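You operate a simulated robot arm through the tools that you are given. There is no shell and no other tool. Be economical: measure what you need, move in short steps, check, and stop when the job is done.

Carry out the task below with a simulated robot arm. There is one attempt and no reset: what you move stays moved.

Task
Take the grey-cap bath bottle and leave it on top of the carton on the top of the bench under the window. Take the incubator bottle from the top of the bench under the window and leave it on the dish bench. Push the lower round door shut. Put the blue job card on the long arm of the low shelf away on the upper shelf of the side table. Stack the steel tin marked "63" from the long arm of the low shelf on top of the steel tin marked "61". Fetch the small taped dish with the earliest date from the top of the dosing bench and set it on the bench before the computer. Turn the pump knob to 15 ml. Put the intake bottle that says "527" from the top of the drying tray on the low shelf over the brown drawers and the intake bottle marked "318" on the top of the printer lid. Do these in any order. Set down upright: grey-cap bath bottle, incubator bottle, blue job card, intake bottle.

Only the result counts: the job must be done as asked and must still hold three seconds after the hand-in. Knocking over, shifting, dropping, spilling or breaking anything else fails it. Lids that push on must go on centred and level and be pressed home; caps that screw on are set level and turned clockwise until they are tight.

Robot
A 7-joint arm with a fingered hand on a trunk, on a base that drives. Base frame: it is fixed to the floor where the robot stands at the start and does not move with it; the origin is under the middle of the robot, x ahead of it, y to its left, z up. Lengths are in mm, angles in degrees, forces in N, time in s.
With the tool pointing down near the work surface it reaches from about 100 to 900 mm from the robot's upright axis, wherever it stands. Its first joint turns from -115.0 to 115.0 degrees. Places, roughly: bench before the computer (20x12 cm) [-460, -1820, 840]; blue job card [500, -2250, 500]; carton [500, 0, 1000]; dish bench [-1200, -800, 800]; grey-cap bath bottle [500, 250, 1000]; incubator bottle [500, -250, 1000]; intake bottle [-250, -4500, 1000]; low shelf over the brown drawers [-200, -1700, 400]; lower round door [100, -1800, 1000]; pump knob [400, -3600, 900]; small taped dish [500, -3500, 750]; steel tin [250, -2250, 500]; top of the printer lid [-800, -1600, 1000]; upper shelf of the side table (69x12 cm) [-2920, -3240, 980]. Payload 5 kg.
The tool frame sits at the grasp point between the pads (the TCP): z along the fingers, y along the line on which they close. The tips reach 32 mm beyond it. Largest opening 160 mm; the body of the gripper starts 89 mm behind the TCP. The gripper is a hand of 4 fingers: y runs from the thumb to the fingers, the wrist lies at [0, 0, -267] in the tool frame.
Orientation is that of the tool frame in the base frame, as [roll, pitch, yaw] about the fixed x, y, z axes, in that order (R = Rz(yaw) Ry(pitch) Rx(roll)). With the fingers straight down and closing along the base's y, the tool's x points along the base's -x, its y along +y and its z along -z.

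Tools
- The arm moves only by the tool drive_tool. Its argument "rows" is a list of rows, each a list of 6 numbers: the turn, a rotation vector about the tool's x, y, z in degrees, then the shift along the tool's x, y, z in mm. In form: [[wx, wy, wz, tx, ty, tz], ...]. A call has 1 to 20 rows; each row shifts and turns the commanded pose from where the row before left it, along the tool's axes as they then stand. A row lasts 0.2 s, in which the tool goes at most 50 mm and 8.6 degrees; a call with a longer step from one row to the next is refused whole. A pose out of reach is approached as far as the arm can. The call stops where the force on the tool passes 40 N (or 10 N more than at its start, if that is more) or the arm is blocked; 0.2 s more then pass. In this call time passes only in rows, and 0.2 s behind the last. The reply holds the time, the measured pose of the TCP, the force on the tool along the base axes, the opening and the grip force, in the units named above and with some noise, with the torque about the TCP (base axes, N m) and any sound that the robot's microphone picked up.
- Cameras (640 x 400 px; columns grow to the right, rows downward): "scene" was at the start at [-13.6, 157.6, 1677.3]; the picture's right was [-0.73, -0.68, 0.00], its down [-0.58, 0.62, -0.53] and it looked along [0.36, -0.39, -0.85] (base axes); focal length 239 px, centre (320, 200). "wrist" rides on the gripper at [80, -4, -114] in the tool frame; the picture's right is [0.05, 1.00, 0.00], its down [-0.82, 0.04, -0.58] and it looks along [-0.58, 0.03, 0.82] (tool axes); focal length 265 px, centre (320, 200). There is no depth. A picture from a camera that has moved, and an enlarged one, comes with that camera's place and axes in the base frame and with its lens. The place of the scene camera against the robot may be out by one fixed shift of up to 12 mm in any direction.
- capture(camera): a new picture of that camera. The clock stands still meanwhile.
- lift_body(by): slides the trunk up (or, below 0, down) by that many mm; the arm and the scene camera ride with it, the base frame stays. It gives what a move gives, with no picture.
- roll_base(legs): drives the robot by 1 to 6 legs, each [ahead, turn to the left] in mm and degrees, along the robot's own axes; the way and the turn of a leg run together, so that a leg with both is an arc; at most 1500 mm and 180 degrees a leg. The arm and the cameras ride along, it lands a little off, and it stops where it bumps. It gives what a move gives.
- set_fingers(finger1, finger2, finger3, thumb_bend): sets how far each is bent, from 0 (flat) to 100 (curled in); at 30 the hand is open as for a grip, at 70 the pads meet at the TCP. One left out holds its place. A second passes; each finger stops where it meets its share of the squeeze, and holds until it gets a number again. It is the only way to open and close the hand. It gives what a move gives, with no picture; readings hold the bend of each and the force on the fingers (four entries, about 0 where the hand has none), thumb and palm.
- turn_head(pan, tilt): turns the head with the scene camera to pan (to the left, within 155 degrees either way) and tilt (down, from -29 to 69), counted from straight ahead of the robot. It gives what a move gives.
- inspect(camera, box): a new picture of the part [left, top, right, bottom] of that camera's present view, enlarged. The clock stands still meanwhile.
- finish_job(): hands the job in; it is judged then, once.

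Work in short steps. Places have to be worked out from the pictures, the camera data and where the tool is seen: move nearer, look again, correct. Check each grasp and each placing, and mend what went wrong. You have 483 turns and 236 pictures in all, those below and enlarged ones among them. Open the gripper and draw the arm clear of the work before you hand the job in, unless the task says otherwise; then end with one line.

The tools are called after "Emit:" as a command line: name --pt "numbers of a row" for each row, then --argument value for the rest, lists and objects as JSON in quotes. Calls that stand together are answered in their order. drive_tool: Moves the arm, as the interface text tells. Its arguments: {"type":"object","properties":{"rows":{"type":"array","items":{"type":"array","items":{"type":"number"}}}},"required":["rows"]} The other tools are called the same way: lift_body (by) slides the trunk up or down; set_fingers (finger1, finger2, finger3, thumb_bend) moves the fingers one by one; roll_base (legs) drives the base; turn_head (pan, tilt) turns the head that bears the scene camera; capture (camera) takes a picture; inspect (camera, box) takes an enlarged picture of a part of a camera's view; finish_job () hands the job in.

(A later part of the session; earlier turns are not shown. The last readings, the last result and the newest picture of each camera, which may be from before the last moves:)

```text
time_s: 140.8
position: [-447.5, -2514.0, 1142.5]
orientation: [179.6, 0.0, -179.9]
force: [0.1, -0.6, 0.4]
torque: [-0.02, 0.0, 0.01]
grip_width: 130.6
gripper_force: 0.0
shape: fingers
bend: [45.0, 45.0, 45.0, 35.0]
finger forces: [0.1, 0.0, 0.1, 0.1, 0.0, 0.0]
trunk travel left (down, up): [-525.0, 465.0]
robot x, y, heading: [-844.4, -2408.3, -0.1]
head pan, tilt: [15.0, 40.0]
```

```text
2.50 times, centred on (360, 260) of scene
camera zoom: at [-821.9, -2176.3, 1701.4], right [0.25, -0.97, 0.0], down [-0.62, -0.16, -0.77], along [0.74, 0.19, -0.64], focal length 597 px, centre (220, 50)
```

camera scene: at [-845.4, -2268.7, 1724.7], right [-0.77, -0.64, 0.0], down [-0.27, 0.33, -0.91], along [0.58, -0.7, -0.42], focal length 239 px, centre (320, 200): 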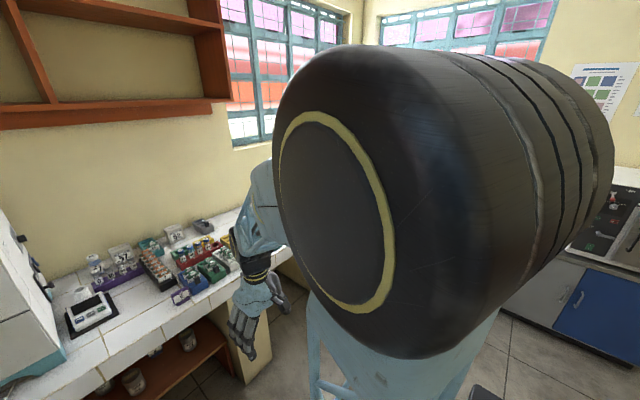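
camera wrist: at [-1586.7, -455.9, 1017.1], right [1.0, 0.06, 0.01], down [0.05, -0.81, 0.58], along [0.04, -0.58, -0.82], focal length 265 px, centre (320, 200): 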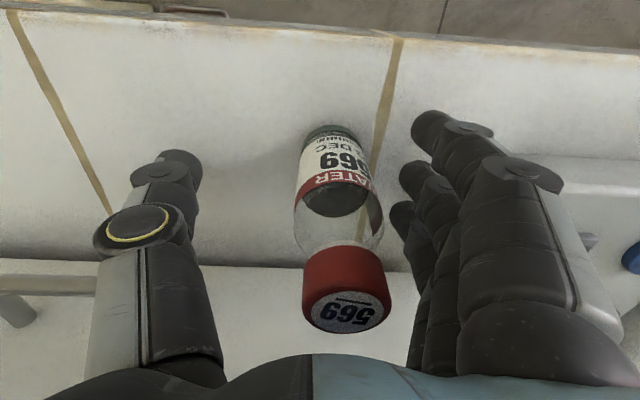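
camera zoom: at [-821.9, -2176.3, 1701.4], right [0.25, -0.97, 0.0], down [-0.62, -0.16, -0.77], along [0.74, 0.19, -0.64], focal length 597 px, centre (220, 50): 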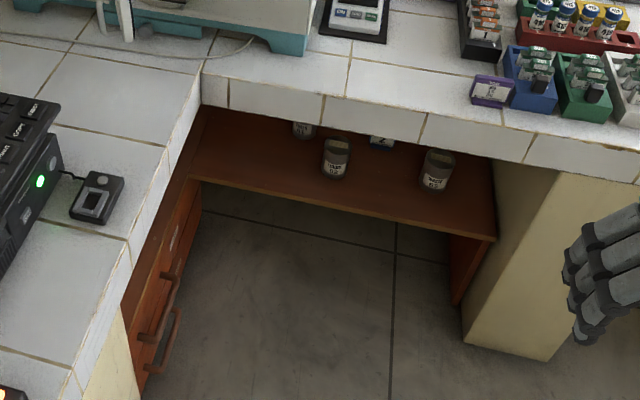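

Analyzer front at x≈245; the lower door's hinge near y≈-1685, its tip near [96,-1727], z 890–1050. I drive closer to the corner and turn to face it.

Emit:
roll_base --legs '[[0, 9], [440, 0], [0, 30]]'

Emit:
turn_head --pan 5 --tilt 45

Emit:
capture --camera "scene"

Emit:
capture --camera "wrist"

```text
time_s: 145.7
position: [-34.5, -2175.2, 1143.3]
orientation: [179.5, 0.0, -140.8]
force: [0.4, 0.7, -0.3]
torque: [-0.01, 0.0, -0.01]
grip_width: 130.8
gripper_force: 0.1
shape: fingers
bend: [45.0, 45.0, 45.0, 35.0]
finger forces: [0.1, 0.0, 0.0, 0.1, 0.1, 0.2]
trunk travel left (down, up): [-525.0, 465.0]
robot x, y, heading: [-411.2, -2340.6, 38.5]
head pan, tilt: [15.0, 40.0]
```

```text
time_s: 146.4
position: [-35.7, -2173.6, 1143.9]
orientation: [179.6, 0.0, -140.9]
force: [-0.7, 0.5, 1.2]
torque: [0.03, -0.01, -0.01]
grip_width: 130.9
gripper_force: 0.1
shape: fingers
bend: [45.0, 45.0, 45.0, 35.0]
finger forces: [0.0, 0.0, 0.0, 0.0, 0.0, 0.1]
trunk travel left (down, up): [-525.0, 465.0]
robot x, y, heading: [-412.4, -2345.8, 38.4]
head pan, tilt: [5.0, 45.0]
```

```text
173 pictures are left
camera scene: at [-526.9, -2158.5, 1694.2], right [0.69, -0.72, 0.0], down [-0.51, -0.49, -0.71], along [0.51, 0.49, -0.71], focal length 239 px, centre (320, 200)
```

scene: 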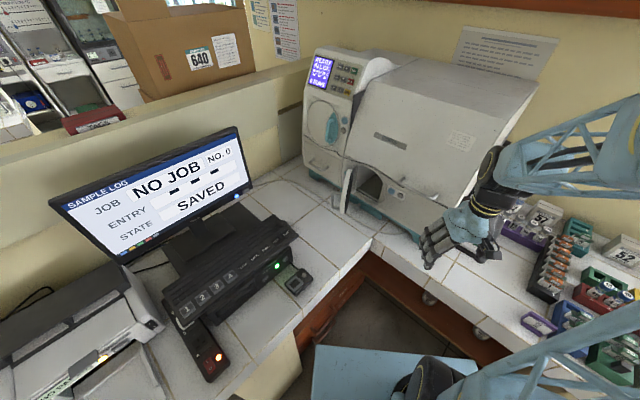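

```text
172 pictures are left
camera wrist: at [-93.2, -2229.1, 1258.5], right [-0.67, 0.74, 0.01], down [0.61, 0.54, 0.58], along [0.42, 0.39, -0.82], focal length 265 px, centre (320, 200)
```

wrist: 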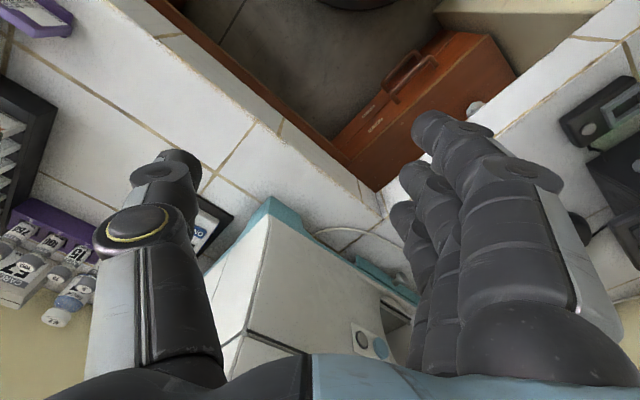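

Zoom on the door from here.

Emit:
inspect --camera "scene" --box '[290, 90, 450, 250]'

```text
2.50 times, centred on (370, 170) of scene
camera zoom: at [-526.9, -2158.5, 1694.2], right [0.69, -0.72, 0.0], down [-0.51, -0.49, -0.71], along [0.51, 0.49, -0.71], focal length 597 px, centre (195, 275)
```

zoom: 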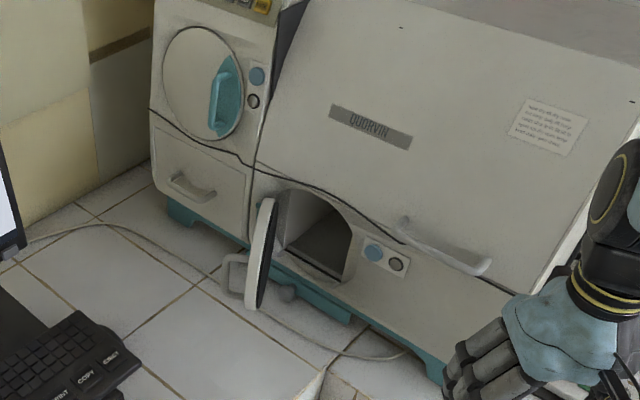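

Triangulation puts the analyzer front at x≈145, disc centre ≈[46,-1754,1048]. I close the hand into a fist, raise, and move to the outer side of the door.

Emit:
set_fingers --finger1 70 --finger2 70 --finger3 70 --thumb_bend 70

Emit:
drive_tool --pt "0 0 0 0 0 -40" --pt "0 0 0 0 0 -40" --pt "0 0 0 0 0 -30" --pt "0 0 0 -28 40 0" --pt "0 0 0 -28 40 0" --pt "0 0 0 -28 40 0" --pt "0 0 0 -28 40 0" --pt "0 0 0 -28 40 0" --pt "0 0 0 -28 40 0" --pt "0 0 0 -28 40 0" --pt "0 0 0 -28 40 0" --pt "0 0 0 -28 40 0"

Emit:
capture --camera "wrist"

Emit:
inspect --camera "scene" --box '[250, 60, 490, 260]'

```text
time_s: 147.4
position: [-34.1, -2174.2, 1143.7]
orientation: [179.5, -0.1, -140.9]
force: [0.1, 0.1, -0.6]
torque: [0.02, 0.0, 0.02]
grip_width: 23.9
gripper_force: 0.1
shape: fingers
bend: [70.0, 70.0, 70.0, 70.0]
finger forces: [0.1, 0.0, 0.0, 0.0, 0.0, 0.0]
trunk travel left (down, up): [-525.0, 465.0]
robot x, y, heading: [-413.8, -2342.9, 38.6]
head pan, tilt: [5.0, 45.0]
```

```text
time_s: 150.0
position: [-66.2, -1734.6, 1256.1]
orientation: [179.5, -0.1, -141.0]
force: [1.3, 0.1, -0.2]
torque: [0.0, 0.02, -0.01]
grip_width: 23.5
gripper_force: 0.0
shape: fingers
bend: [70.0, 70.0, 70.0, 70.0]
finger forces: [0.0, 0.0, 0.0, 0.0, 0.1, 0.0]
trunk travel left (down, up): [-525.0, 465.0]
robot x, y, heading: [-413.5, -2343.2, 38.6]
head pan, tilt: [5.0, 45.0]
```

```text
170 pictures are left
camera wrist: at [-124.4, -1789.3, 1370.4], right [-0.67, 0.74, 0.01], down [0.61, 0.54, 0.58], along [0.42, 0.39, -0.82], focal length 265 px, centre (320, 200)
```

wrist: 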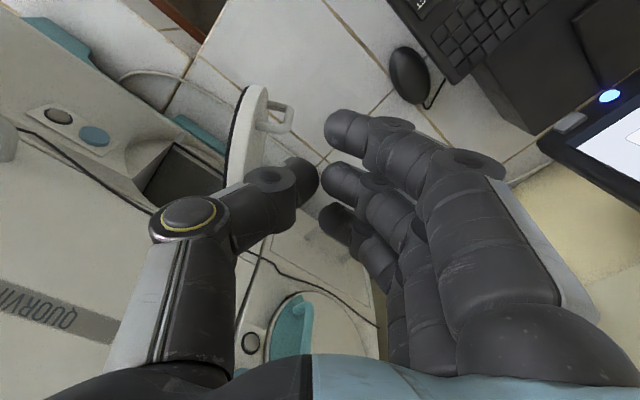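

```text
2.00 times, centred on (370, 160) of scene
camera zoom: at [-526.8, -2157.1, 1693.9], right [0.69, -0.72, 0.0], down [-0.51, -0.49, -0.71], along [0.51, 0.49, -0.71], focal length 478 px, centre (220, 280)
```

zoom: 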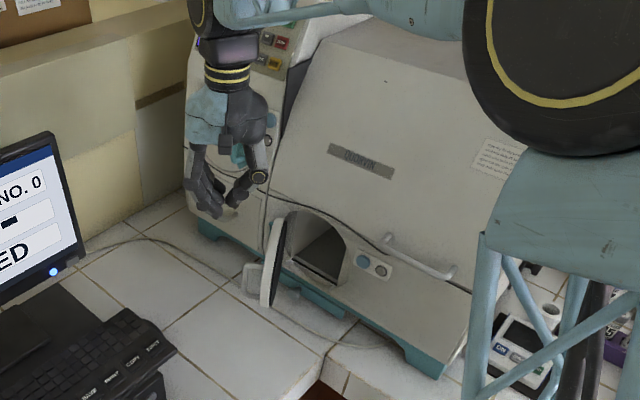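

The disc runs from ≈[-31,-1789] to hinge ≈[130,-1750], handle on the +y side. I place the fist beyond it at ≈[-10,-1660] and lower.

Emit:
drive_tool --pt "0 0 0 -31 8 0" --pt "0 0 0 -30 8 0" --pt "0 0 0 -30 8 0" --pt "0 0 0 0 0 40" --pt "0 0 0 0 0 40" --pt "0 0 0 0 0 40" --pt "0 0 0 0 0 40"

Emit:
capture --camera "wrist"

Emit:
inspect --camera "scene" --box '[250, 60, 490, 260]'

```text
time_s: 151.6
position: [-10.5, -1658.7, 1096.9]
orientation: [179.5, 0.0, -140.9]
force: [-0.3, 0.2, -0.1]
torque: [-0.02, 0.0, -0.01]
grip_width: 23.6
gripper_force: 0.0
shape: fingers
bend: [70.0, 70.0, 70.0, 70.0]
finger forces: [0.0, 0.1, 0.0, 0.1, 0.0, 0.1]
trunk travel left (down, up): [-525.0, 465.0]
robot x, y, heading: [-415.6, -2339.5, 38.5]
head pan, tilt: [5.0, 45.0]
```

```text
168 pictures are left
camera wrist: at [-69.2, -1713.2, 1211.7], right [-0.67, 0.74, 0.01], down [0.61, 0.54, 0.58], along [0.42, 0.39, -0.82], focal length 265 px, centre (320, 200)
```

wrist: 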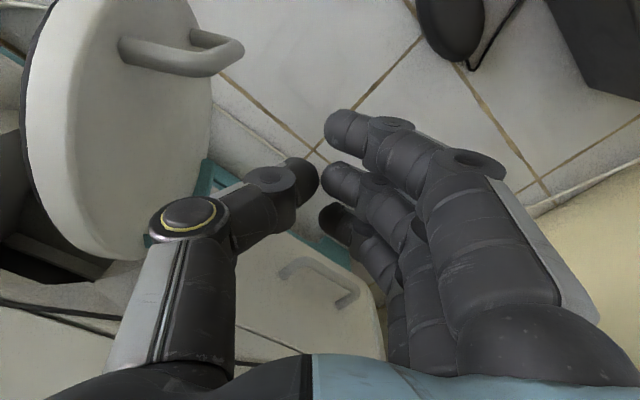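

```text
2.00 times, centred on (370, 160) of scene
camera zoom: at [-526.7, -2158.0, 1694.1], right [0.69, -0.72, 0.0], down [-0.51, -0.49, -0.71], along [0.51, 0.49, -0.71], focal length 478 px, centre (220, 280)
```

zoom: 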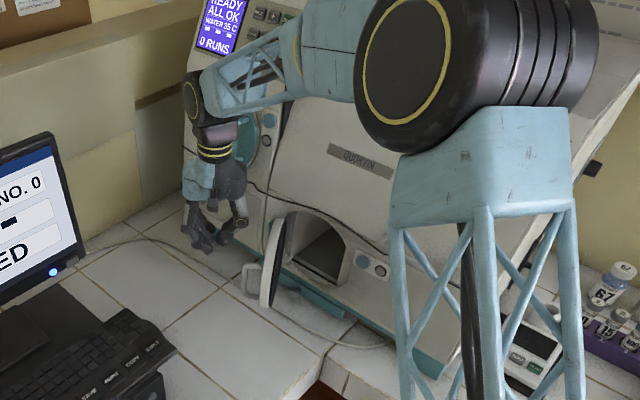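

The door's outer face is just beyond the thumb. I lower 40 mm and push along the tool's −y (toward +x,−y), in steps.

Emit:
drive_tool --pt "0 0 0 0 0 40" --pt "0 0 0 2 -25 0" --pt "0 0 0 2 -25 0" --pt "0 0 0 2 -20 0" --pt "0 0 0 2 -20 0"

Emit:
capture --camera "wrist"

```text
time_s: 152.8
position: [39.3, -1734.6, 1056.4]
orientation: [179.6, 0.0, -140.9]
force: [0.6, -0.2, 0.1]
torque: [0.03, 0.01, -0.01]
grip_width: 23.1
gripper_force: 0.1
shape: fingers
bend: [70.0, 70.0, 70.0, 70.0]
finger forces: [0.1, 0.0, 0.0, 0.0, 0.0, 0.0]
trunk travel left (down, up): [-525.0, 465.0]
robot x, y, heading: [-410.4, -2344.7, 38.7]
head pan, tilt: [5.0, 45.0]
```

```text
166 pictures are left
camera wrist: at [-18.7, -1789.9, 1171.3], right [-0.67, 0.74, 0.01], down [0.61, 0.54, 0.58], along [0.42, 0.39, -0.82], focal length 265 px, centre (320, 200)
```

wrist: 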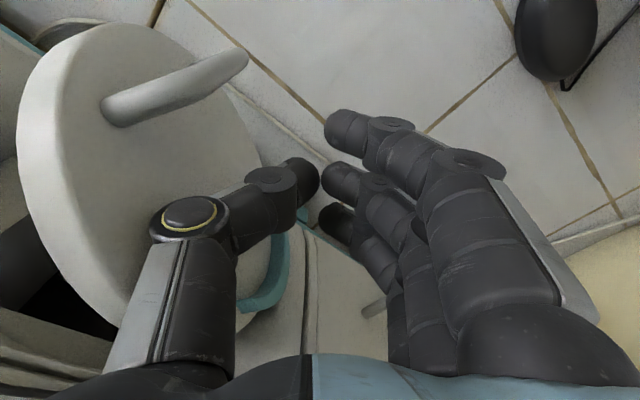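

The door is swinging with little force. Continue pushing.

Emit:
drive_tool --pt "0 0 0 4 -20 0" --pt "0 0 0 4 -20 0" --pt "0 0 0 4 -20 0" --pt "0 0 0 2 -15 0"

Emit:
capture --camera "wrist"

Emit:
inspect --camera "scene" --box '[250, 60, 490, 260]'

```text
time_s: 153.8
position: [76.3, -1799.8, 1056.2]
orientation: [179.6, 0.1, -140.9]
force: [2.6, 6.9, 3.7]
torque: [-0.22, -0.05, 0.23]
grip_width: 22.4
gripper_force: 4.1
shape: fingers
bend: [70.0, 70.0, 70.0, 70.0]
finger forces: [0.1, 0.1, 0.0, 0.0, 7.9, 0.0]
trunk travel left (down, up): [-525.0, 465.0]
robot x, y, heading: [-410.1, -2341.6, 38.9]
head pan, tilt: [5.0, 45.0]
```

```text
165 pictures are left
camera wrist: at [17.3, -1854.5, 1170.8], right [-0.67, 0.74, 0.01], down [0.61, 0.54, 0.58], along [0.42, 0.39, -0.82], focal length 265 px, centre (320, 200)
```

wrist: 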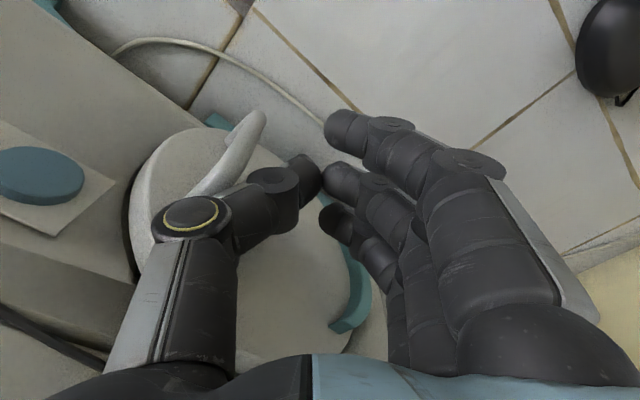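

```text
2.00 times, centred on (370, 160) of scene
camera zoom: at [-526.8, -2157.8, 1694.2], right [0.69, -0.72, 0.0], down [-0.51, -0.49, -0.71], along [0.51, 0.49, -0.71], focal length 478 px, centre (220, 280)
```

zoom: 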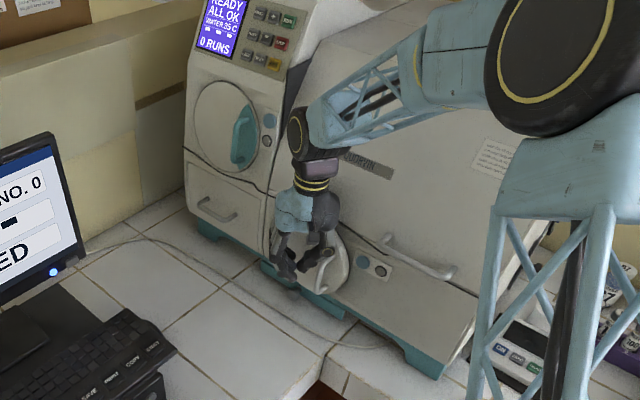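

Nearly closed. Now I push straight along base +x.

Emit:
drive_tool --pt "0 0 0 -4 7 0" --pt "0 0 0 -6 -5 0" --pt "0 0 0 -6 -5 0" --pt "0 0 0 -4 -3 0"

Emit:
capture --camera "wrist"

```text
time_s: 154.8
position: [92.5, -1793.4, 1055.9]
orientation: [179.6, -0.2, -141.0]
force: [-16.5, -6.3, -1.3]
torque: [0.24, -0.5, -0.88]
grip_width: 22.6
gripper_force: 7.8
shape: fingers
bend: [70.0, 70.0, 70.0, 70.0]
finger forces: [0.1, 0.1, 0.0, 0.0, 15.8, 0.0]
trunk travel left (down, up): [-525.0, 465.0]
robot x, y, heading: [-413.4, -2341.0, 38.6]
head pan, tilt: [5.0, 45.0]
```

```text
163 pictures are left
camera wrist: at [34.0, -1847.9, 1170.4], right [-0.67, 0.74, 0.01], down [0.61, 0.54, 0.58], along [0.42, 0.39, -0.82], focal length 265 px, centre (320, 200)
```

wrist: 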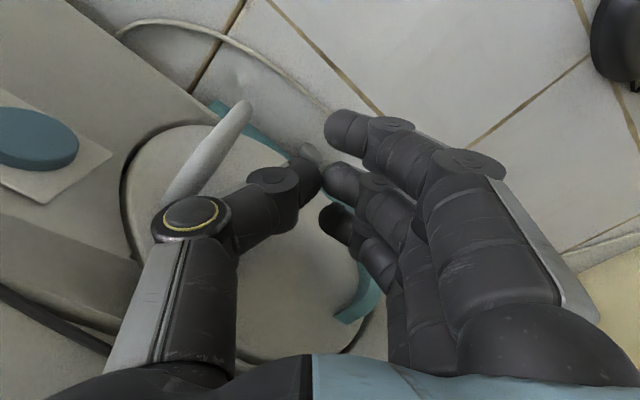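

Resisting with ~17 N; push a few mm more to seat it.

Emit:
drive_tool --pt "0 0 0 -4 -3 0" --pt "0 0 0 -4 -3 0"

Emit:
capture --camera "wrist"

```text
time_s: 155.3
position: [92.2, -1792.9, 1054.5]
orientation: [179.4, -0.6, -140.7]
force: [-13.4, -1.6, -0.7]
torque: [0.11, -0.39, -0.62]
grip_width: 22.4
gripper_force: 7.3
shape: fingers
bend: [70.0, 70.0, 70.0, 70.0]
finger forces: [0.0, 0.0, 0.0, 0.0, 13.9, 0.1]
trunk travel left (down, up): [-525.0, 465.0]
robot x, y, heading: [-412.3, -2340.9, 39.0]
head pan, tilt: [5.0, 45.0]
stopped in row 2: the force on the tool passed its limit at 45 N (the readings are from after the stop); the commanded pose is now the measured one
```

```text
162 pictures are left
camera wrist: at [34.8, -1846.8, 1169.7], right [-0.67, 0.74, 0.01], down [0.61, 0.55, 0.57], along [0.42, 0.39, -0.82], focal length 265 px, centre (320, 200)
```

wrist: 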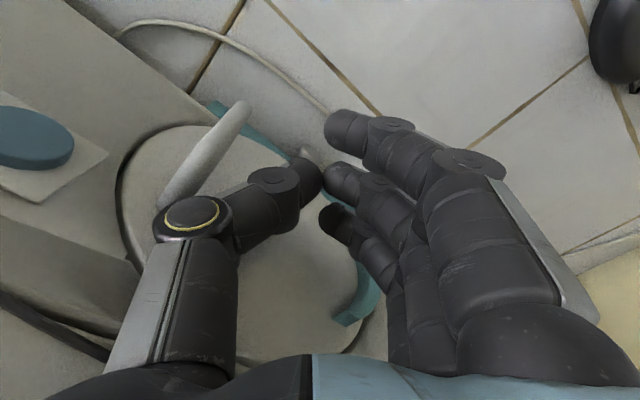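

Door is against its stop. I withdraw straight back and check whether it stays shut.

Emit:
drive_tool --pt "0 0 0 16 13 0" --pt "0 0 0 16 13 0" --pt "0 0 0 31 25 0" --pt "0 0 0 31 25 -20"

Emit:
capture --camera "wrist"

Emit:
inspect --camera "scene" --box '[290, 110, 450, 230]'

```text
time_s: 156.3
position: [-25.9, -1793.8, 1075.4]
orientation: [179.4, -0.3, -140.8]
force: [-0.3, -0.4, -0.3]
torque: [-0.03, -0.01, 0.0]
grip_width: 23.2
gripper_force: 0.0
shape: fingers
bend: [70.0, 70.0, 70.0, 70.0]
finger forces: [0.0, 0.0, 0.0, 0.0, 0.0, 0.1]
trunk travel left (down, up): [-525.0, 465.0]
robot x, y, heading: [-416.7, -2341.9, 38.7]
head pan, tilt: [5.0, 45.0]
```

```text
161 pictures are left
camera wrist: at [-83.8, -1848.5, 1190.9], right [-0.67, 0.74, 0.01], down [0.61, 0.55, 0.57], along [0.42, 0.39, -0.82], focal length 265 px, centre (320, 200)
```

wrist: 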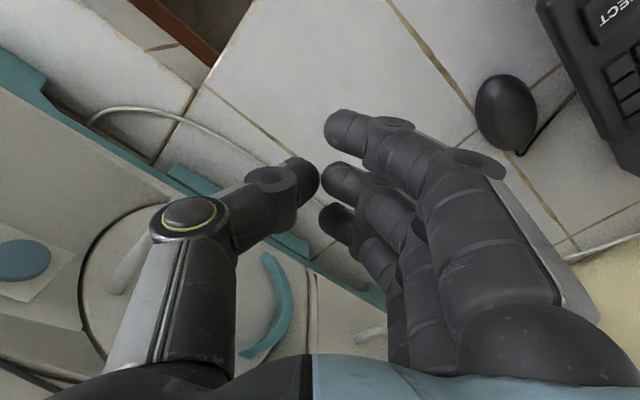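

```text
3.33 times, centred on (370, 170) of scene
camera zoom: at [-528.4, -2158.8, 1694.1], right [0.69, -0.72, 0.0], down [-0.51, -0.49, -0.71], along [0.51, 0.49, -0.71], focal length 796 px, centre (153, 300)
```

zoom: 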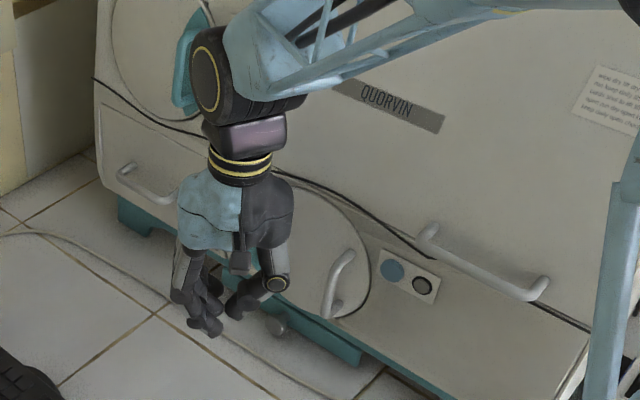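

Door is shut. I retract the arm, back away, face +x, and look into the low shelf.

Emit:
drive_tool --pt "0 0 0 0 0 -45" --pt "0 0 0 0 0 -45" --pt "0 0 0 0 0 -45" --pt "0 0 0 30 -35 0" --pt "0 0 0 30 -35 0" --pt "0 0 0 30 -35 0" --pt "0 0 0 30 -35 0" --pt "0 0 0 30 -35 0" --pt "0 0 0 30 -35 0" --pt "0 0 0 30 -20 0"

Emit:
roll_base --legs '[[-350, 0], [0, -38.7], [0, 0]]'

Emit:
lift_body --by -350

Emit:
turn_head --pan 15 --tilt 35

Emit:
capture --camera "scene"

```text
time_s: 158.5
position: [-41.5, -2104.9, 1209.7]
orientation: [179.4, -0.3, -140.8]
force: [0.3, 0.1, -0.1]
torque: [0.01, 0.02, 0.02]
grip_width: 23.2
gripper_force: 0.1
shape: fingers
bend: [70.0, 70.0, 70.0, 70.0]
finger forces: [0.0, 0.1, 0.1, 0.1, 0.0, 0.1]
trunk travel left (down, up): [-525.0, 465.0]
robot x, y, heading: [-414.1, -2340.2, 38.6]
head pan, tilt: [5.0, 45.0]
```

```text
time_s: 163.0
position: [-248.8, -2610.2, 1210.8]
orientation: [179.4, -0.4, -179.7]
force: [-0.4, -0.9, 0.6]
torque: [-0.02, -0.02, 0.03]
grip_width: 23.3
gripper_force: 0.0
shape: fingers
bend: [70.0, 70.0, 70.0, 70.0]
finger forces: [0.0, 0.1, 0.0, 0.1, 0.1, 0.1]
trunk travel left (down, up): [-525.0, 465.0]
robot x, y, heading: [-686.6, -2561.5, -0.2]
head pan, tilt: [5.0, 45.0]
```

```text
time_s: 166.4
position: [-249.2, -2611.0, 860.8]
orientation: [179.3, -0.4, -179.7]
force: [0.4, -0.5, 0.4]
torque: [-0.03, 0.01, 0.02]
grip_width: 23.2
gripper_force: 0.0
shape: fingers
bend: [70.0, 70.0, 70.0, 70.0]
finger forces: [0.1, 0.1, 0.0, 0.0, 0.0, 0.0]
trunk travel left (down, up): [-175.0, 815.0]
robot x, y, heading: [-682.9, -2562.4, -0.0]
head pan, tilt: [5.0, 45.0]
```

```text
time_s: 167.1
position: [-248.9, -2611.3, 859.9]
orientation: [179.4, -0.4, -179.7]
force: [0.1, 0.0, 0.4]
torque: [0.03, -0.02, 0.01]
grip_width: 23.5
gripper_force: 0.2
shape: fingers
bend: [70.0, 70.0, 70.0, 70.0]
finger forces: [0.0, 0.1, 0.0, 0.0, 0.1, 0.0]
trunk travel left (down, up): [-175.0, 815.0]
robot x, y, heading: [-683.9, -2562.6, -0.1]
head pan, tilt: [15.0, 35.0]
```

```text
159 pictures are left
camera scene: at [-660.8, -2330.4, 1358.9], right [0.25, -0.97, 0.0], down [-0.56, -0.15, -0.82], along [0.79, 0.21, -0.57], focal length 239 px, centre (320, 200)
```

scene: 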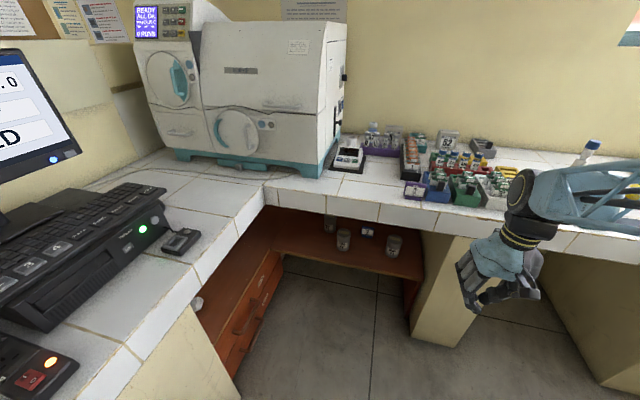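

Zoom into the low shelf.

Emit:
inspect --camera "scene" --box '[260, 190, 440, 300]'

Emit:
inspect --camera "scene" --box '[180, 230, 320, 340]'

```text
3.56 times, centred on (350, 245) of scene
camera zoom: at [-660.8, -2330.4, 1358.9], right [0.25, -0.97, 0.0], down [-0.56, -0.15, -0.82], along [0.79, 0.21, -0.57], focal length 849 px, centre (213, 40)
```

zoom: 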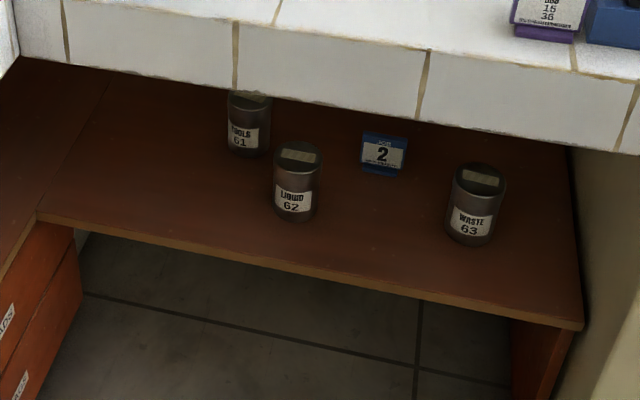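

```text
3.64 times, centred on (250, 285) of scene
camera zoom: at [-660.8, -2330.4, 1358.9], right [0.25, -0.97, 0.0], down [-0.56, -0.15, -0.82], along [0.79, 0.21, -0.57], focal length 868 px, centre (574, -109)
```

zoom: 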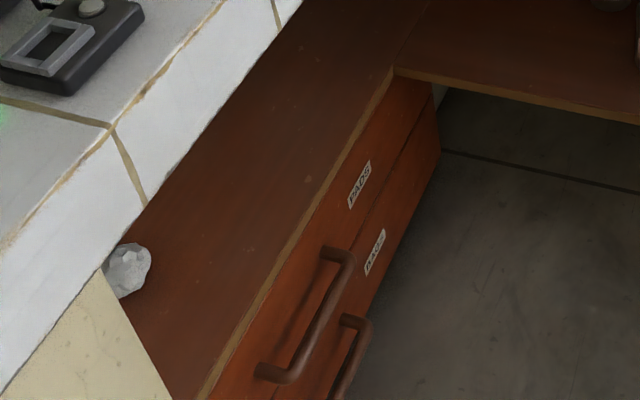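

Found tins 61, 62, 63 and the blue card "2" on the shelf (z≈400). I reposition the base to about (-600,-2350) facing +x.

Emit:
roll_base --legs '[[0, -70], [-224, 0], [0, 70], [150, 0]]'

Emit:
drive_tool --pt "0 0 8.5 0 0 0" --pt "0 0 8.5 0 0 0" --pt "0 0 8.5 0 0 0" --pt "0 0 8.5 0 0 0" --pt "0 0 8.5 0 0 0" --pt "0 0 8.5 0 0 0" --pt "0 0 8.5 0 0 0" --pt "0 0 8.5 0 0 0" --pt "0 0 8.5 0 0 0" --pt "0 0 8.5 0 0 0" --pt "0 0 5 0 0 0"

```text
time_s: 176.2
position: [-172.3, -2398.5, 860.3]
orientation: [179.4, -0.4, -179.5]
force: [-0.4, 0.1, 0.4]
torque: [-0.02, -0.03, 0.02]
grip_width: 23.6
gripper_force: 0.0
shape: fingers
bend: [70.0, 70.0, 70.0, 70.0]
finger forces: [0.0, 0.0, 0.0, 0.0, 0.0, 0.0]
trunk travel left (down, up): [-175.0, 815.0]
robot x, y, heading: [-611.6, -2352.6, -0.0]
head pan, tilt: [15.0, 35.0]
```

```text
time_s: 178.6
position: [-172.5, -2399.5, 859.8]
orientation: [-179.6, -0.7, 90.3]
force: [0.4, 0.1, -0.5]
torque: [-0.02, -0.02, -0.01]
grip_width: 23.3
gripper_force: 0.1
shape: fingers
bend: [70.0, 70.0, 70.0, 70.0]
finger forces: [0.0, 0.0, 0.0, 0.0, 0.0, 0.0]
trunk travel left (down, up): [-175.0, 815.0]
robot x, y, heading: [-609.6, -2349.3, -0.1]
head pan, tilt: [15.0, 35.0]
```

First 90° worked; continue another 90°.

Emit:
drive_tool --pt "0 0 8.5 0 0 0" --pt "0 0 8.5 0 0 0" --pt "0 0 8.5 0 0 0" --pt "0 0 8.5 0 0 0" --pt "0 0 8.5 0 0 0" --pt "0 0 8.5 0 0 0" --pt "0 0 8.5 0 0 0" --pt "0 0 8.5 0 0 0" --pt "0 0 8.5 0 0 0" --pt "0 0 8.5 0 0 0" --pt "0 0 5 0 0 0"

Emit:
drive_tool --pt "0 8.5 0 0 0 0" --pt "0 8.5 0 0 0 0" --pt "0 8.5 0 0 0 0" --pt "0 8.5 0 0 0 0" --pt "0 8.5 0 0 0 0" --pt "0 8.5 0 0 0 0" --pt "0 8.5 0 0 0 0" --pt "0 8.5 0 0 0 0" --pt "0 8.5 0 0 0 0" --pt "0 8.5 0 0 0 0"

```text
time_s: 181.0
position: [-173.3, -2398.4, 859.4]
orientation: [-179.3, 0.3, 0.3]
force: [0.9, -0.7, -0.5]
torque: [-0.04, -0.02, -0.02]
grip_width: 23.4
gripper_force: 0.1
shape: fingers
bend: [70.0, 70.0, 70.0, 70.0]
finger forces: [0.0, 0.0, 0.0, 0.0, 0.1, 0.0]
trunk travel left (down, up): [-175.0, 815.0]
robot x, y, heading: [-608.0, -2353.0, 0.3]
head pan, tilt: [15.0, 35.0]
```

```text
time_s: 183.2
position: [13.8, -2398.2, 935.4]
orientation: [167.2, -77.3, 20.3]
force: [1.7, -6.4, 1.5]
torque: [0.15, 0.25, 0.4]
grip_width: 23.5
gripper_force: 0.1
shape: fingers
bend: [70.0, 70.0, 70.0, 70.0]
finger forces: [0.1, 0.1, 0.0, 0.1, 0.1, 0.0]
out of reach, approached as far as the arm can: row 2, 3, 4, 5, 6, 7, 8, 9, 10
trunk travel left (down, up): [-175.0, 815.0]
robot x, y, heading: [-609.3, -2345.1, 0.1]
head pan, tilt: [15.0, 35.0]
```

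The pose was too close to the robot's axis. I back the base off 220 mm so the horizontal tool clears the bench front.

Emit:
roll_base --legs '[[-220, 0]]'

Emit:
capture --camera "wrist"

Emit:
capture --camera "scene"

```text
time_s: 184.9
position: [-201.7, -2417.7, 940.6]
orientation: [-171.0, -79.1, -6.7]
force: [-0.1, -0.5, -0.5]
torque: [0.01, -0.04, 0.01]
grip_width: 23.3
gripper_force: 0.0
shape: fingers
bend: [70.0, 70.0, 70.0, 70.0]
finger forces: [0.0, 0.0, 0.0, 0.0, 0.1, 0.0]
trunk travel left (down, up): [-175.0, 815.0]
robot x, y, heading: [-830.5, -2350.6, 0.2]
head pan, tilt: [15.0, 35.0]
```

```text
156 pictures are left
camera wrist: at [-298.1, -2421.2, 1042.6], right [0.05, -1.0, 0.02], down [-0.72, -0.05, -0.69], along [0.69, 0.02, -0.72], focal length 265 px, centre (320, 200)
```

wrist: 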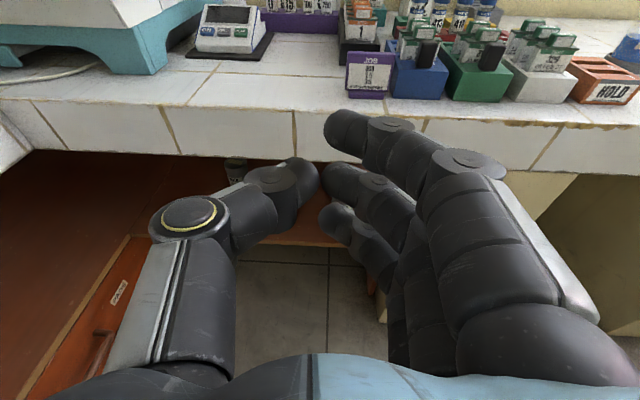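

```text
155 pictures are left
camera scene: at [-807.4, -2120.7, 1359.0], right [0.26, -0.96, 0.0], down [-0.55, -0.15, -0.82], along [0.79, 0.22, -0.57], focal length 239 px, centre (320, 200)
```

scene: 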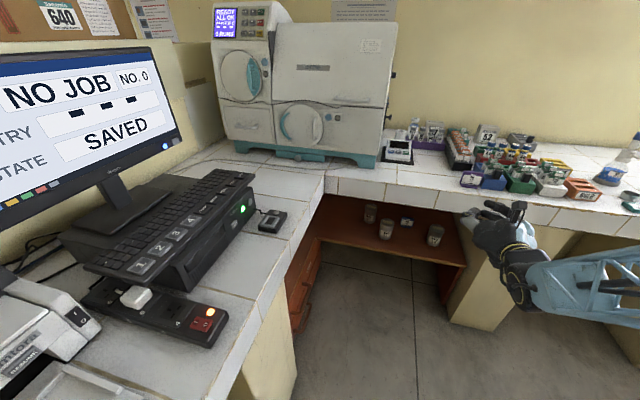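

Camera-up horizontal pose works. Lower the trunk fully and then the arm to shelf height, in front of the bench.

Emit:
lift_body --by -170

Emit:
drive_tool --pt "0 0 0 -42 1.2 8" --pt "0 0 0 -42 1.2 8" --pt "0 0 0 -42 1.2 8" --pt "0 0 0 -42 1.2 8" --pt "0 0 0 -42 1.2 8" --pt "0 0 0 -42 1.2 8"

Emit:
capture --camera "wrist"

```text
time_s: 186.8
position: [-202.5, -2419.8, 771.9]
orientation: [-171.1, -79.2, -6.8]
force: [0.0, -0.3, 0.1]
torque: [-0.03, 0.01, -0.01]
grip_width: 23.3
gripper_force: 0.1
shape: fingers
bend: [70.0, 70.0, 70.0, 70.0]
finger forces: [0.1, 0.0, 0.0, 0.0, 0.0, 0.0]
trunk travel left (down, up): [-5.0, 985.0]
robot x, y, heading: [-827.2, -2354.5, 0.3]
head pan, tilt: [15.0, 35.0]
```

```text
time_s: 188.2
position: [-159.5, -2429.9, 527.3]
orientation: [-171.3, -79.1, -6.5]
force: [0.6, 0.0, 1.2]
torque: [0.01, 0.03, -0.03]
grip_width: 23.5
gripper_force: 0.0
shape: fingers
bend: [70.0, 70.0, 70.0, 70.0]
finger forces: [0.1, 0.1, 0.0, 0.1, 0.0, 0.0]
out of reach, approached as far as the arm can: row 1, 2, 3, 4
trunk travel left (down, up): [-5.0, 985.0]
robot x, y, heading: [-832.1, -2353.8, 0.2]
head pan, tilt: [15.0, 35.0]
```

```text
154 pictures are left
camera wrist: at [-256.5, -2432.2, 629.0], right [0.05, -1.0, 0.02], down [-0.72, -0.05, -0.69], along [0.69, 0.02, -0.72], focal length 265 px, centre (320, 200)
```

wrist: 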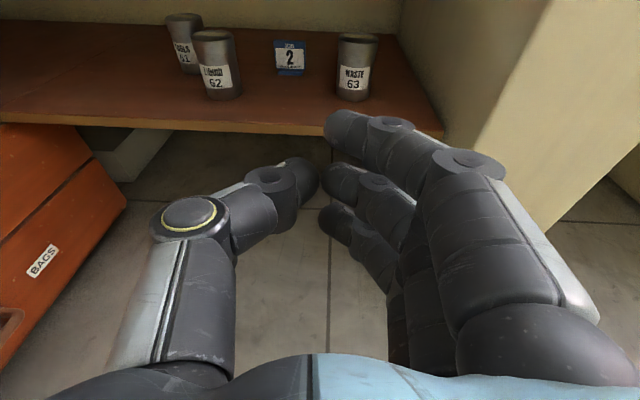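

Excellent view. Tin 63 estimated at ≈[255,-2473]. I open the hand partway and approach in front of it at z≈460.

Emit:
set_fingers --finger1 38 --finger2 38 --finger3 38 --thumb_bend 38

Emit:
drive_tool --pt "0 0 0 -4.7 10.6 45" --pt "0 0 0 -4.7 10.6 45" --pt "0 0 0 -4.7 10.6 45" --pt "0 0 0 -4.7 10.6 45"

Emit:
capture --camera "wrist"

```text
time_s: 189.2
position: [-159.7, -2429.9, 526.7]
orientation: [-171.1, -79.1, -6.7]
force: [0.2, 0.5, 0.4]
torque: [-0.03, -0.03, 0.05]
grip_width: 138.7
gripper_force: 0.0
shape: fingers
bend: [38.0, 38.0, 38.0, 38.0]
finger forces: [0.1, 0.0, 0.0, 0.0, 0.0, 0.0]
trunk travel left (down, up): [-5.0, 985.0]
robot x, y, heading: [-830.5, -2354.2, 0.2]
head pan, tilt: [15.0, 35.0]
```

```text
time_s: 190.2
position: [14.0, -2462.7, 472.6]
orientation: [-171.2, -79.1, -6.7]
force: [-0.1, -0.2, 0.8]
torque: [0.0, 0.06, 0.01]
grip_width: 138.6
gripper_force: 0.1
shape: fingers
bend: [38.0, 38.0, 38.0, 38.0]
finger forces: [0.0, 0.1, 0.1, 0.0, 0.0, 0.1]
trunk travel left (down, up): [-5.0, 985.0]
robot x, y, heading: [-831.3, -2349.7, 0.6]
head pan, tilt: [15.0, 35.0]
```

```text
153 pictures are left
camera wrist: at [-81.9, -2466.6, 574.4], right [0.05, -1.0, 0.02], down [-0.72, -0.05, -0.69], along [0.69, 0.02, -0.72], focal length 265 px, centre (320, 200)
```

wrist: 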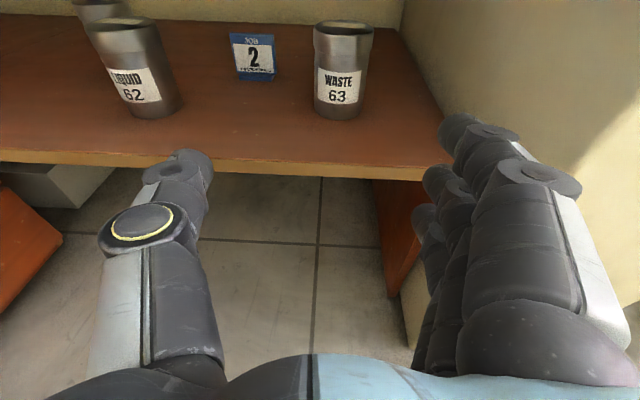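

Refined: shelf top ≈380, tin 63 axis ≈[300,-2480]. Advance to x≈200 at z≈445 and recheck.

Emit:
drive_tool --pt "0 0 0 1.7 6 45" --pt "0 0 0 1.7 6 45" --pt "0 0 0 1.7 6 45" --pt "0 0 0 1.7 6 45"

Emit:
capture --camera "wrist"

```text
time_s: 191.2
position: [192.5, -2481.7, 446.1]
orientation: [-171.2, -78.9, -6.6]
force: [0.0, 0.1, 1.1]
torque: [0.02, 0.08, 0.08]
grip_width: 138.8
gripper_force: 0.1
shape: fingers
bend: [38.0, 38.0, 38.0, 38.0]
finger forces: [0.0, 0.0, 0.0, 0.0, 0.0, 0.1]
trunk travel left (down, up): [-5.0, 985.0]
robot x, y, heading: [-832.5, -2348.5, 0.3]
head pan, tilt: [15.0, 35.0]
```

```text
152 pictures are left
camera wrist: at [97.2, -2483.2, 547.0], right [0.04, -1.0, 0.02], down [-0.72, -0.05, -0.69], along [0.69, 0.02, -0.72], focal length 265 px, centre (320, 200)
```

wrist: 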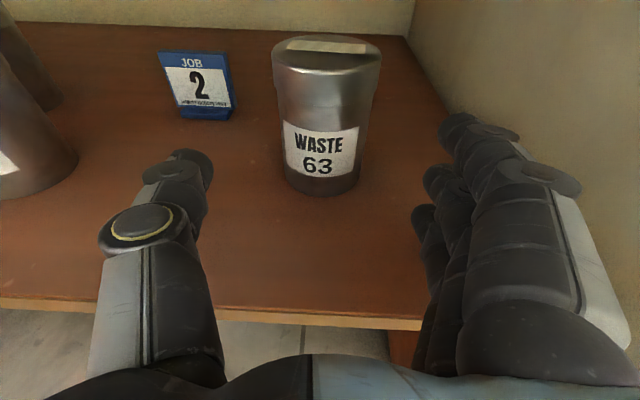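

Aligned. Advance ~106 mm so the TCP is at the tin's axis, then close.

Emit:
drive_tool --pt "0 0 0 7 1 36" --pt "0 0 0 7 1 36" --pt "0 0 0 6 1 34"

Emit:
set_fingers --finger1 56 --finger2 56 --finger3 56 --thumb_bend 56

Emit:
capture --camera "wrist"

```text
time_s: 192.0
position: [300.9, -2480.4, 446.9]
orientation: [-171.0, -79.1, -6.8]
force: [0.6, -0.3, -0.5]
torque: [-0.01, 0.08, 0.02]
grip_width: 138.6
gripper_force: 0.1
shape: fingers
bend: [38.0, 38.0, 38.0, 38.0]
finger forces: [0.1, 0.0, 0.0, 0.0, 0.1, 0.0]
trunk travel left (down, up): [-5.0, 985.0]
robot x, y, heading: [-830.7, -2352.2, 0.4]
head pan, tilt: [15.0, 35.0]
```

```text
time_s: 193.0
position: [300.1, -2481.8, 445.6]
orientation: [-171.1, -79.2, -6.7]
force: [0.6, 0.6, -0.2]
torque: [0.04, 0.02, 0.0]
grip_width: 69.2
gripper_force: 0.1
shape: fingers
bend: [56.0, 56.0, 56.0, 56.0]
finger forces: [0.1, 0.0, 0.1, 0.0, 0.4, 0.0]
trunk travel left (down, up): [-5.0, 985.0]
robot x, y, heading: [-827.5, -2346.2, 0.4]
head pan, tilt: [15.0, 35.0]
```

```text
151 pictures are left
camera wrist: at [204.8, -2482.5, 547.5], right [0.05, -1.0, 0.02], down [-0.72, -0.05, -0.69], along [0.69, 0.02, -0.72], focal length 265 px, centre (320, 200)
```

wrist: 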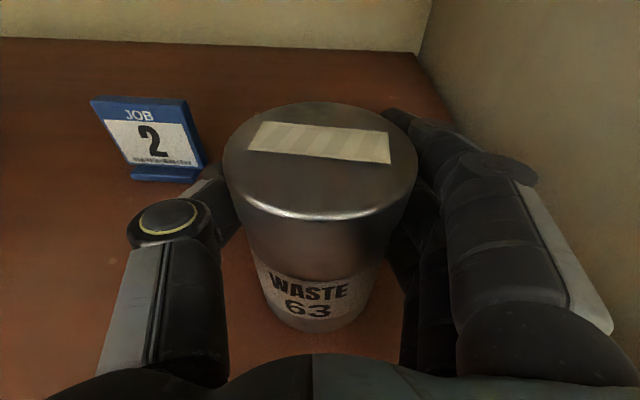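

Fingers surround the tin; close firmly and lift a little.

Emit:
set_fingers --finger1 70 --finger2 70 --finger3 70 --thumb_bend 70

Emit:
drive_tool --pt "0 0 0 15 0 -3" --pt "0 0 0 25 0 -5"

Emit:
capture --camera "wrist"

```text
time_s: 194.0
position: [300.7, -2479.5, 446.1]
orientation: [-171.2, -79.1, -6.7]
force: [-0.3, -0.7, -0.6]
torque: [-0.05, -0.01, 0.04]
grip_width: 47.2
gripper_force: 26.9
shape: fingers
bend: [67.0, 66.0, 63.0, 65.0]
finger forces: [8.7, 9.5, 8.8, 0.0, 27.0, 0.0]
trunk travel left (down, up): [-5.0, 985.0]
robot x, y, heading: [-829.6, -2352.1, 0.2]
head pan, tilt: [15.0, 35.0]
```

```text
time_s: 194.6
position: [301.7, -2482.5, 484.5]
orientation: [-171.3, -78.9, -6.5]
force: [-0.1, -0.1, -4.2]
torque: [0.03, -0.12, 0.0]
grip_width: 47.4
gripper_force: 26.7
shape: fingers
bend: [67.0, 66.0, 63.0, 65.0]
finger forces: [8.8, 9.3, 8.4, 0.0, 27.2, 0.0]
trunk travel left (down, up): [-5.0, 985.0]
robot x, y, heading: [-829.4, -2353.3, 0.4]
head pan, tilt: [15.0, 35.0]
```

```text
150 pictures are left
camera wrist: at [204.7, -2484.1, 586.2], right [0.04, -1.0, 0.02], down [-0.72, -0.05, -0.69], along [0.69, 0.02, -0.72], focal length 265 px, centre (320, 200)
```

wrist: 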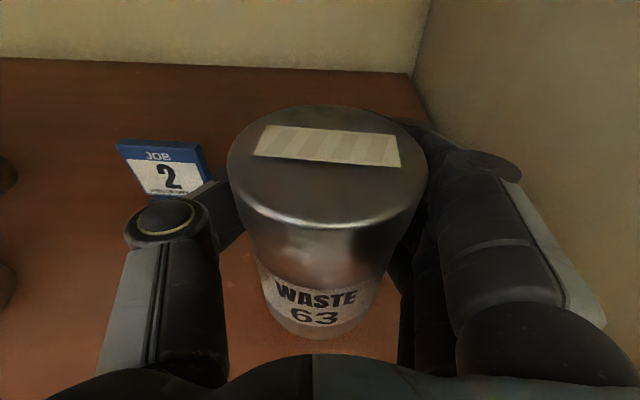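

Held firmly (≈4 N). Raise to z≈600 and move left toward tin 61, then look.

Emit:
drive_tool --pt "0 0 0 38 -1 -7" --pt "0 0 0 38 -1 -7" --pt "0 0 0 38 -1 -7" --pt "0 0 0 -1 -45 2" --pt "0 0 0 -1 -45 2" --pt "0 0 0 -1 -45 2"

Emit:
capture --camera "wrist"

Emit:
inspect --camera "scene" --box '[280, 100, 480, 240]'

```text
time_s: 196.0
position: [300.5, -2341.4, 608.2]
orientation: [-170.3, -79.5, -7.2]
force: [-1.2, 6.4, 5.3]
torque: [-0.17, 0.56, -0.48]
grip_width: 47.1
gripper_force: 26.5
shape: fingers
bend: [67.0, 66.0, 64.0, 65.0]
finger forces: [8.7, 8.6, 7.8, 0.0, 27.5, 0.0]
trunk travel left (down, up): [-5.0, 985.0]
robot x, y, heading: [-829.3, -2355.9, 0.5]
head pan, tilt: [15.0, 35.0]
```

```text
149 pictures are left
camera wrist: at [203.8, -2344.1, 708.8], right [0.05, -1.0, 0.02], down [-0.71, -0.05, -0.7], along [0.7, 0.02, -0.71], focal length 265 px, centre (320, 200)
```

wrist: 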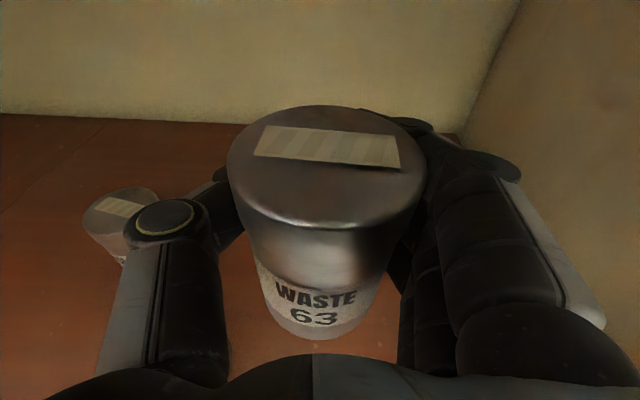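

```text
2.86 times, centred on (380, 170) of scene
camera zoom: at [-809.7, -2119.1, 1188.7], right [0.26, -0.96, 0.0], down [-0.55, -0.15, -0.82], along [0.79, 0.21, -0.57], focal length 682 px, centre (149, 286)
```

zoom: 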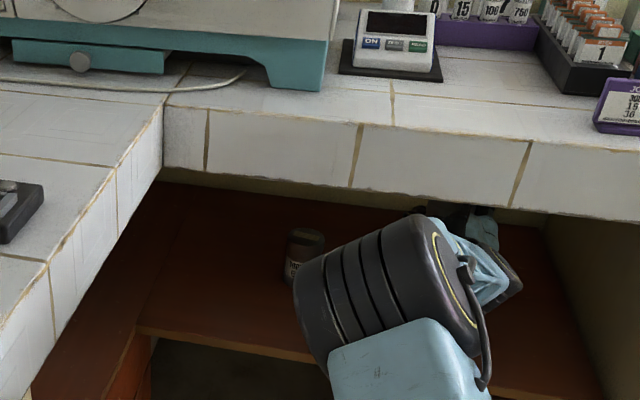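

Some side load appeared (6 N). I check where the arm might be touching.

Emit:
turn_head --pan -5 --tilt 40

Emit:
capture --camera "scene"

```text
time_s: 196.8
position: [301.3, -2348.2, 599.3]
orientation: [-170.4, -78.9, -7.5]
force: [-0.8, 0.2, -3.2]
torque: [0.03, -0.04, 0.0]
grip_width: 47.0
gripper_force: 26.4
shape: fingers
bend: [67.0, 66.0, 64.0, 65.0]
finger forces: [8.9, 8.7, 8.3, 0.0, 26.7, 0.0]
trunk travel left (down, up): [-5.0, 985.0]
robot x, y, heading: [-833.7, -2352.3, 0.2]
head pan, tilt: [-5.0, 40.0]
```

```text
147 pictures are left
camera scene: at [-807.5, -2150.8, 1181.4], right [-0.08, -1.0, 0.0], down [-0.64, 0.05, -0.77], along [0.76, -0.06, -0.64], focal length 239 px, centre (320, 200)
```

scene: 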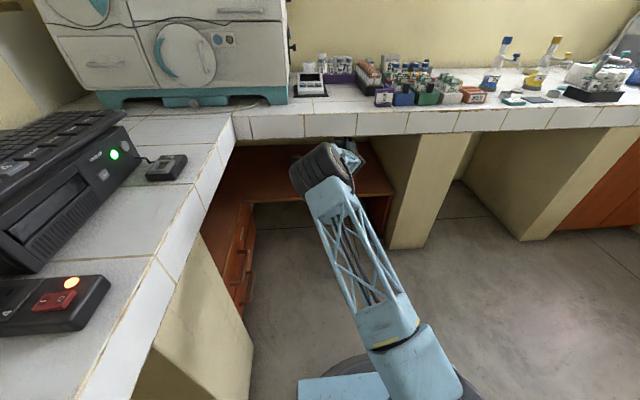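

It was only motion; load is now just the tin. Tin 61 is at ≈[395,-2112]; the robot must be nearer. I pull the tool back 130 mm, then roll forward 200 mm.

Emit:
drive_tool --pt "0 0 0 -8 -2 -43" --pt "0 0 0 -8 -2 -43" --pt "0 0 0 -8 -2 -43"

Emit:
capture --camera "scene"

```text
time_s: 197.6
position: [203.4, -2325.9, 615.0]
orientation: [-171.2, -78.9, -6.6]
force: [0.3, -1.8, -2.4]
torque: [0.03, -0.03, 0.1]
grip_width: 46.8
gripper_force: 25.3
shape: fingers
bend: [67.0, 66.0, 64.0, 65.0]
finger forces: [8.6, 8.6, 8.1, 0.0, 25.6, 0.0]
out of reach, approached as far as the arm can: row 2, 3
trunk travel left (down, up): [-5.0, 985.0]
robot x, y, heading: [-828.7, -2353.1, 0.1]
head pan, tilt: [-5.0, 40.0]
```

```text
146 pictures are left
camera scene: at [-807.2, -2151.3, 1181.6], right [-0.08, -1.0, 0.0], down [-0.64, 0.05, -0.77], along [0.76, -0.06, -0.64], focal length 239 px, centre (320, 200)
```

scene: 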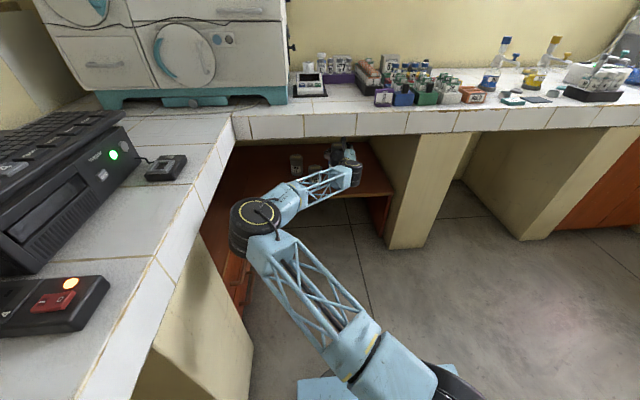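

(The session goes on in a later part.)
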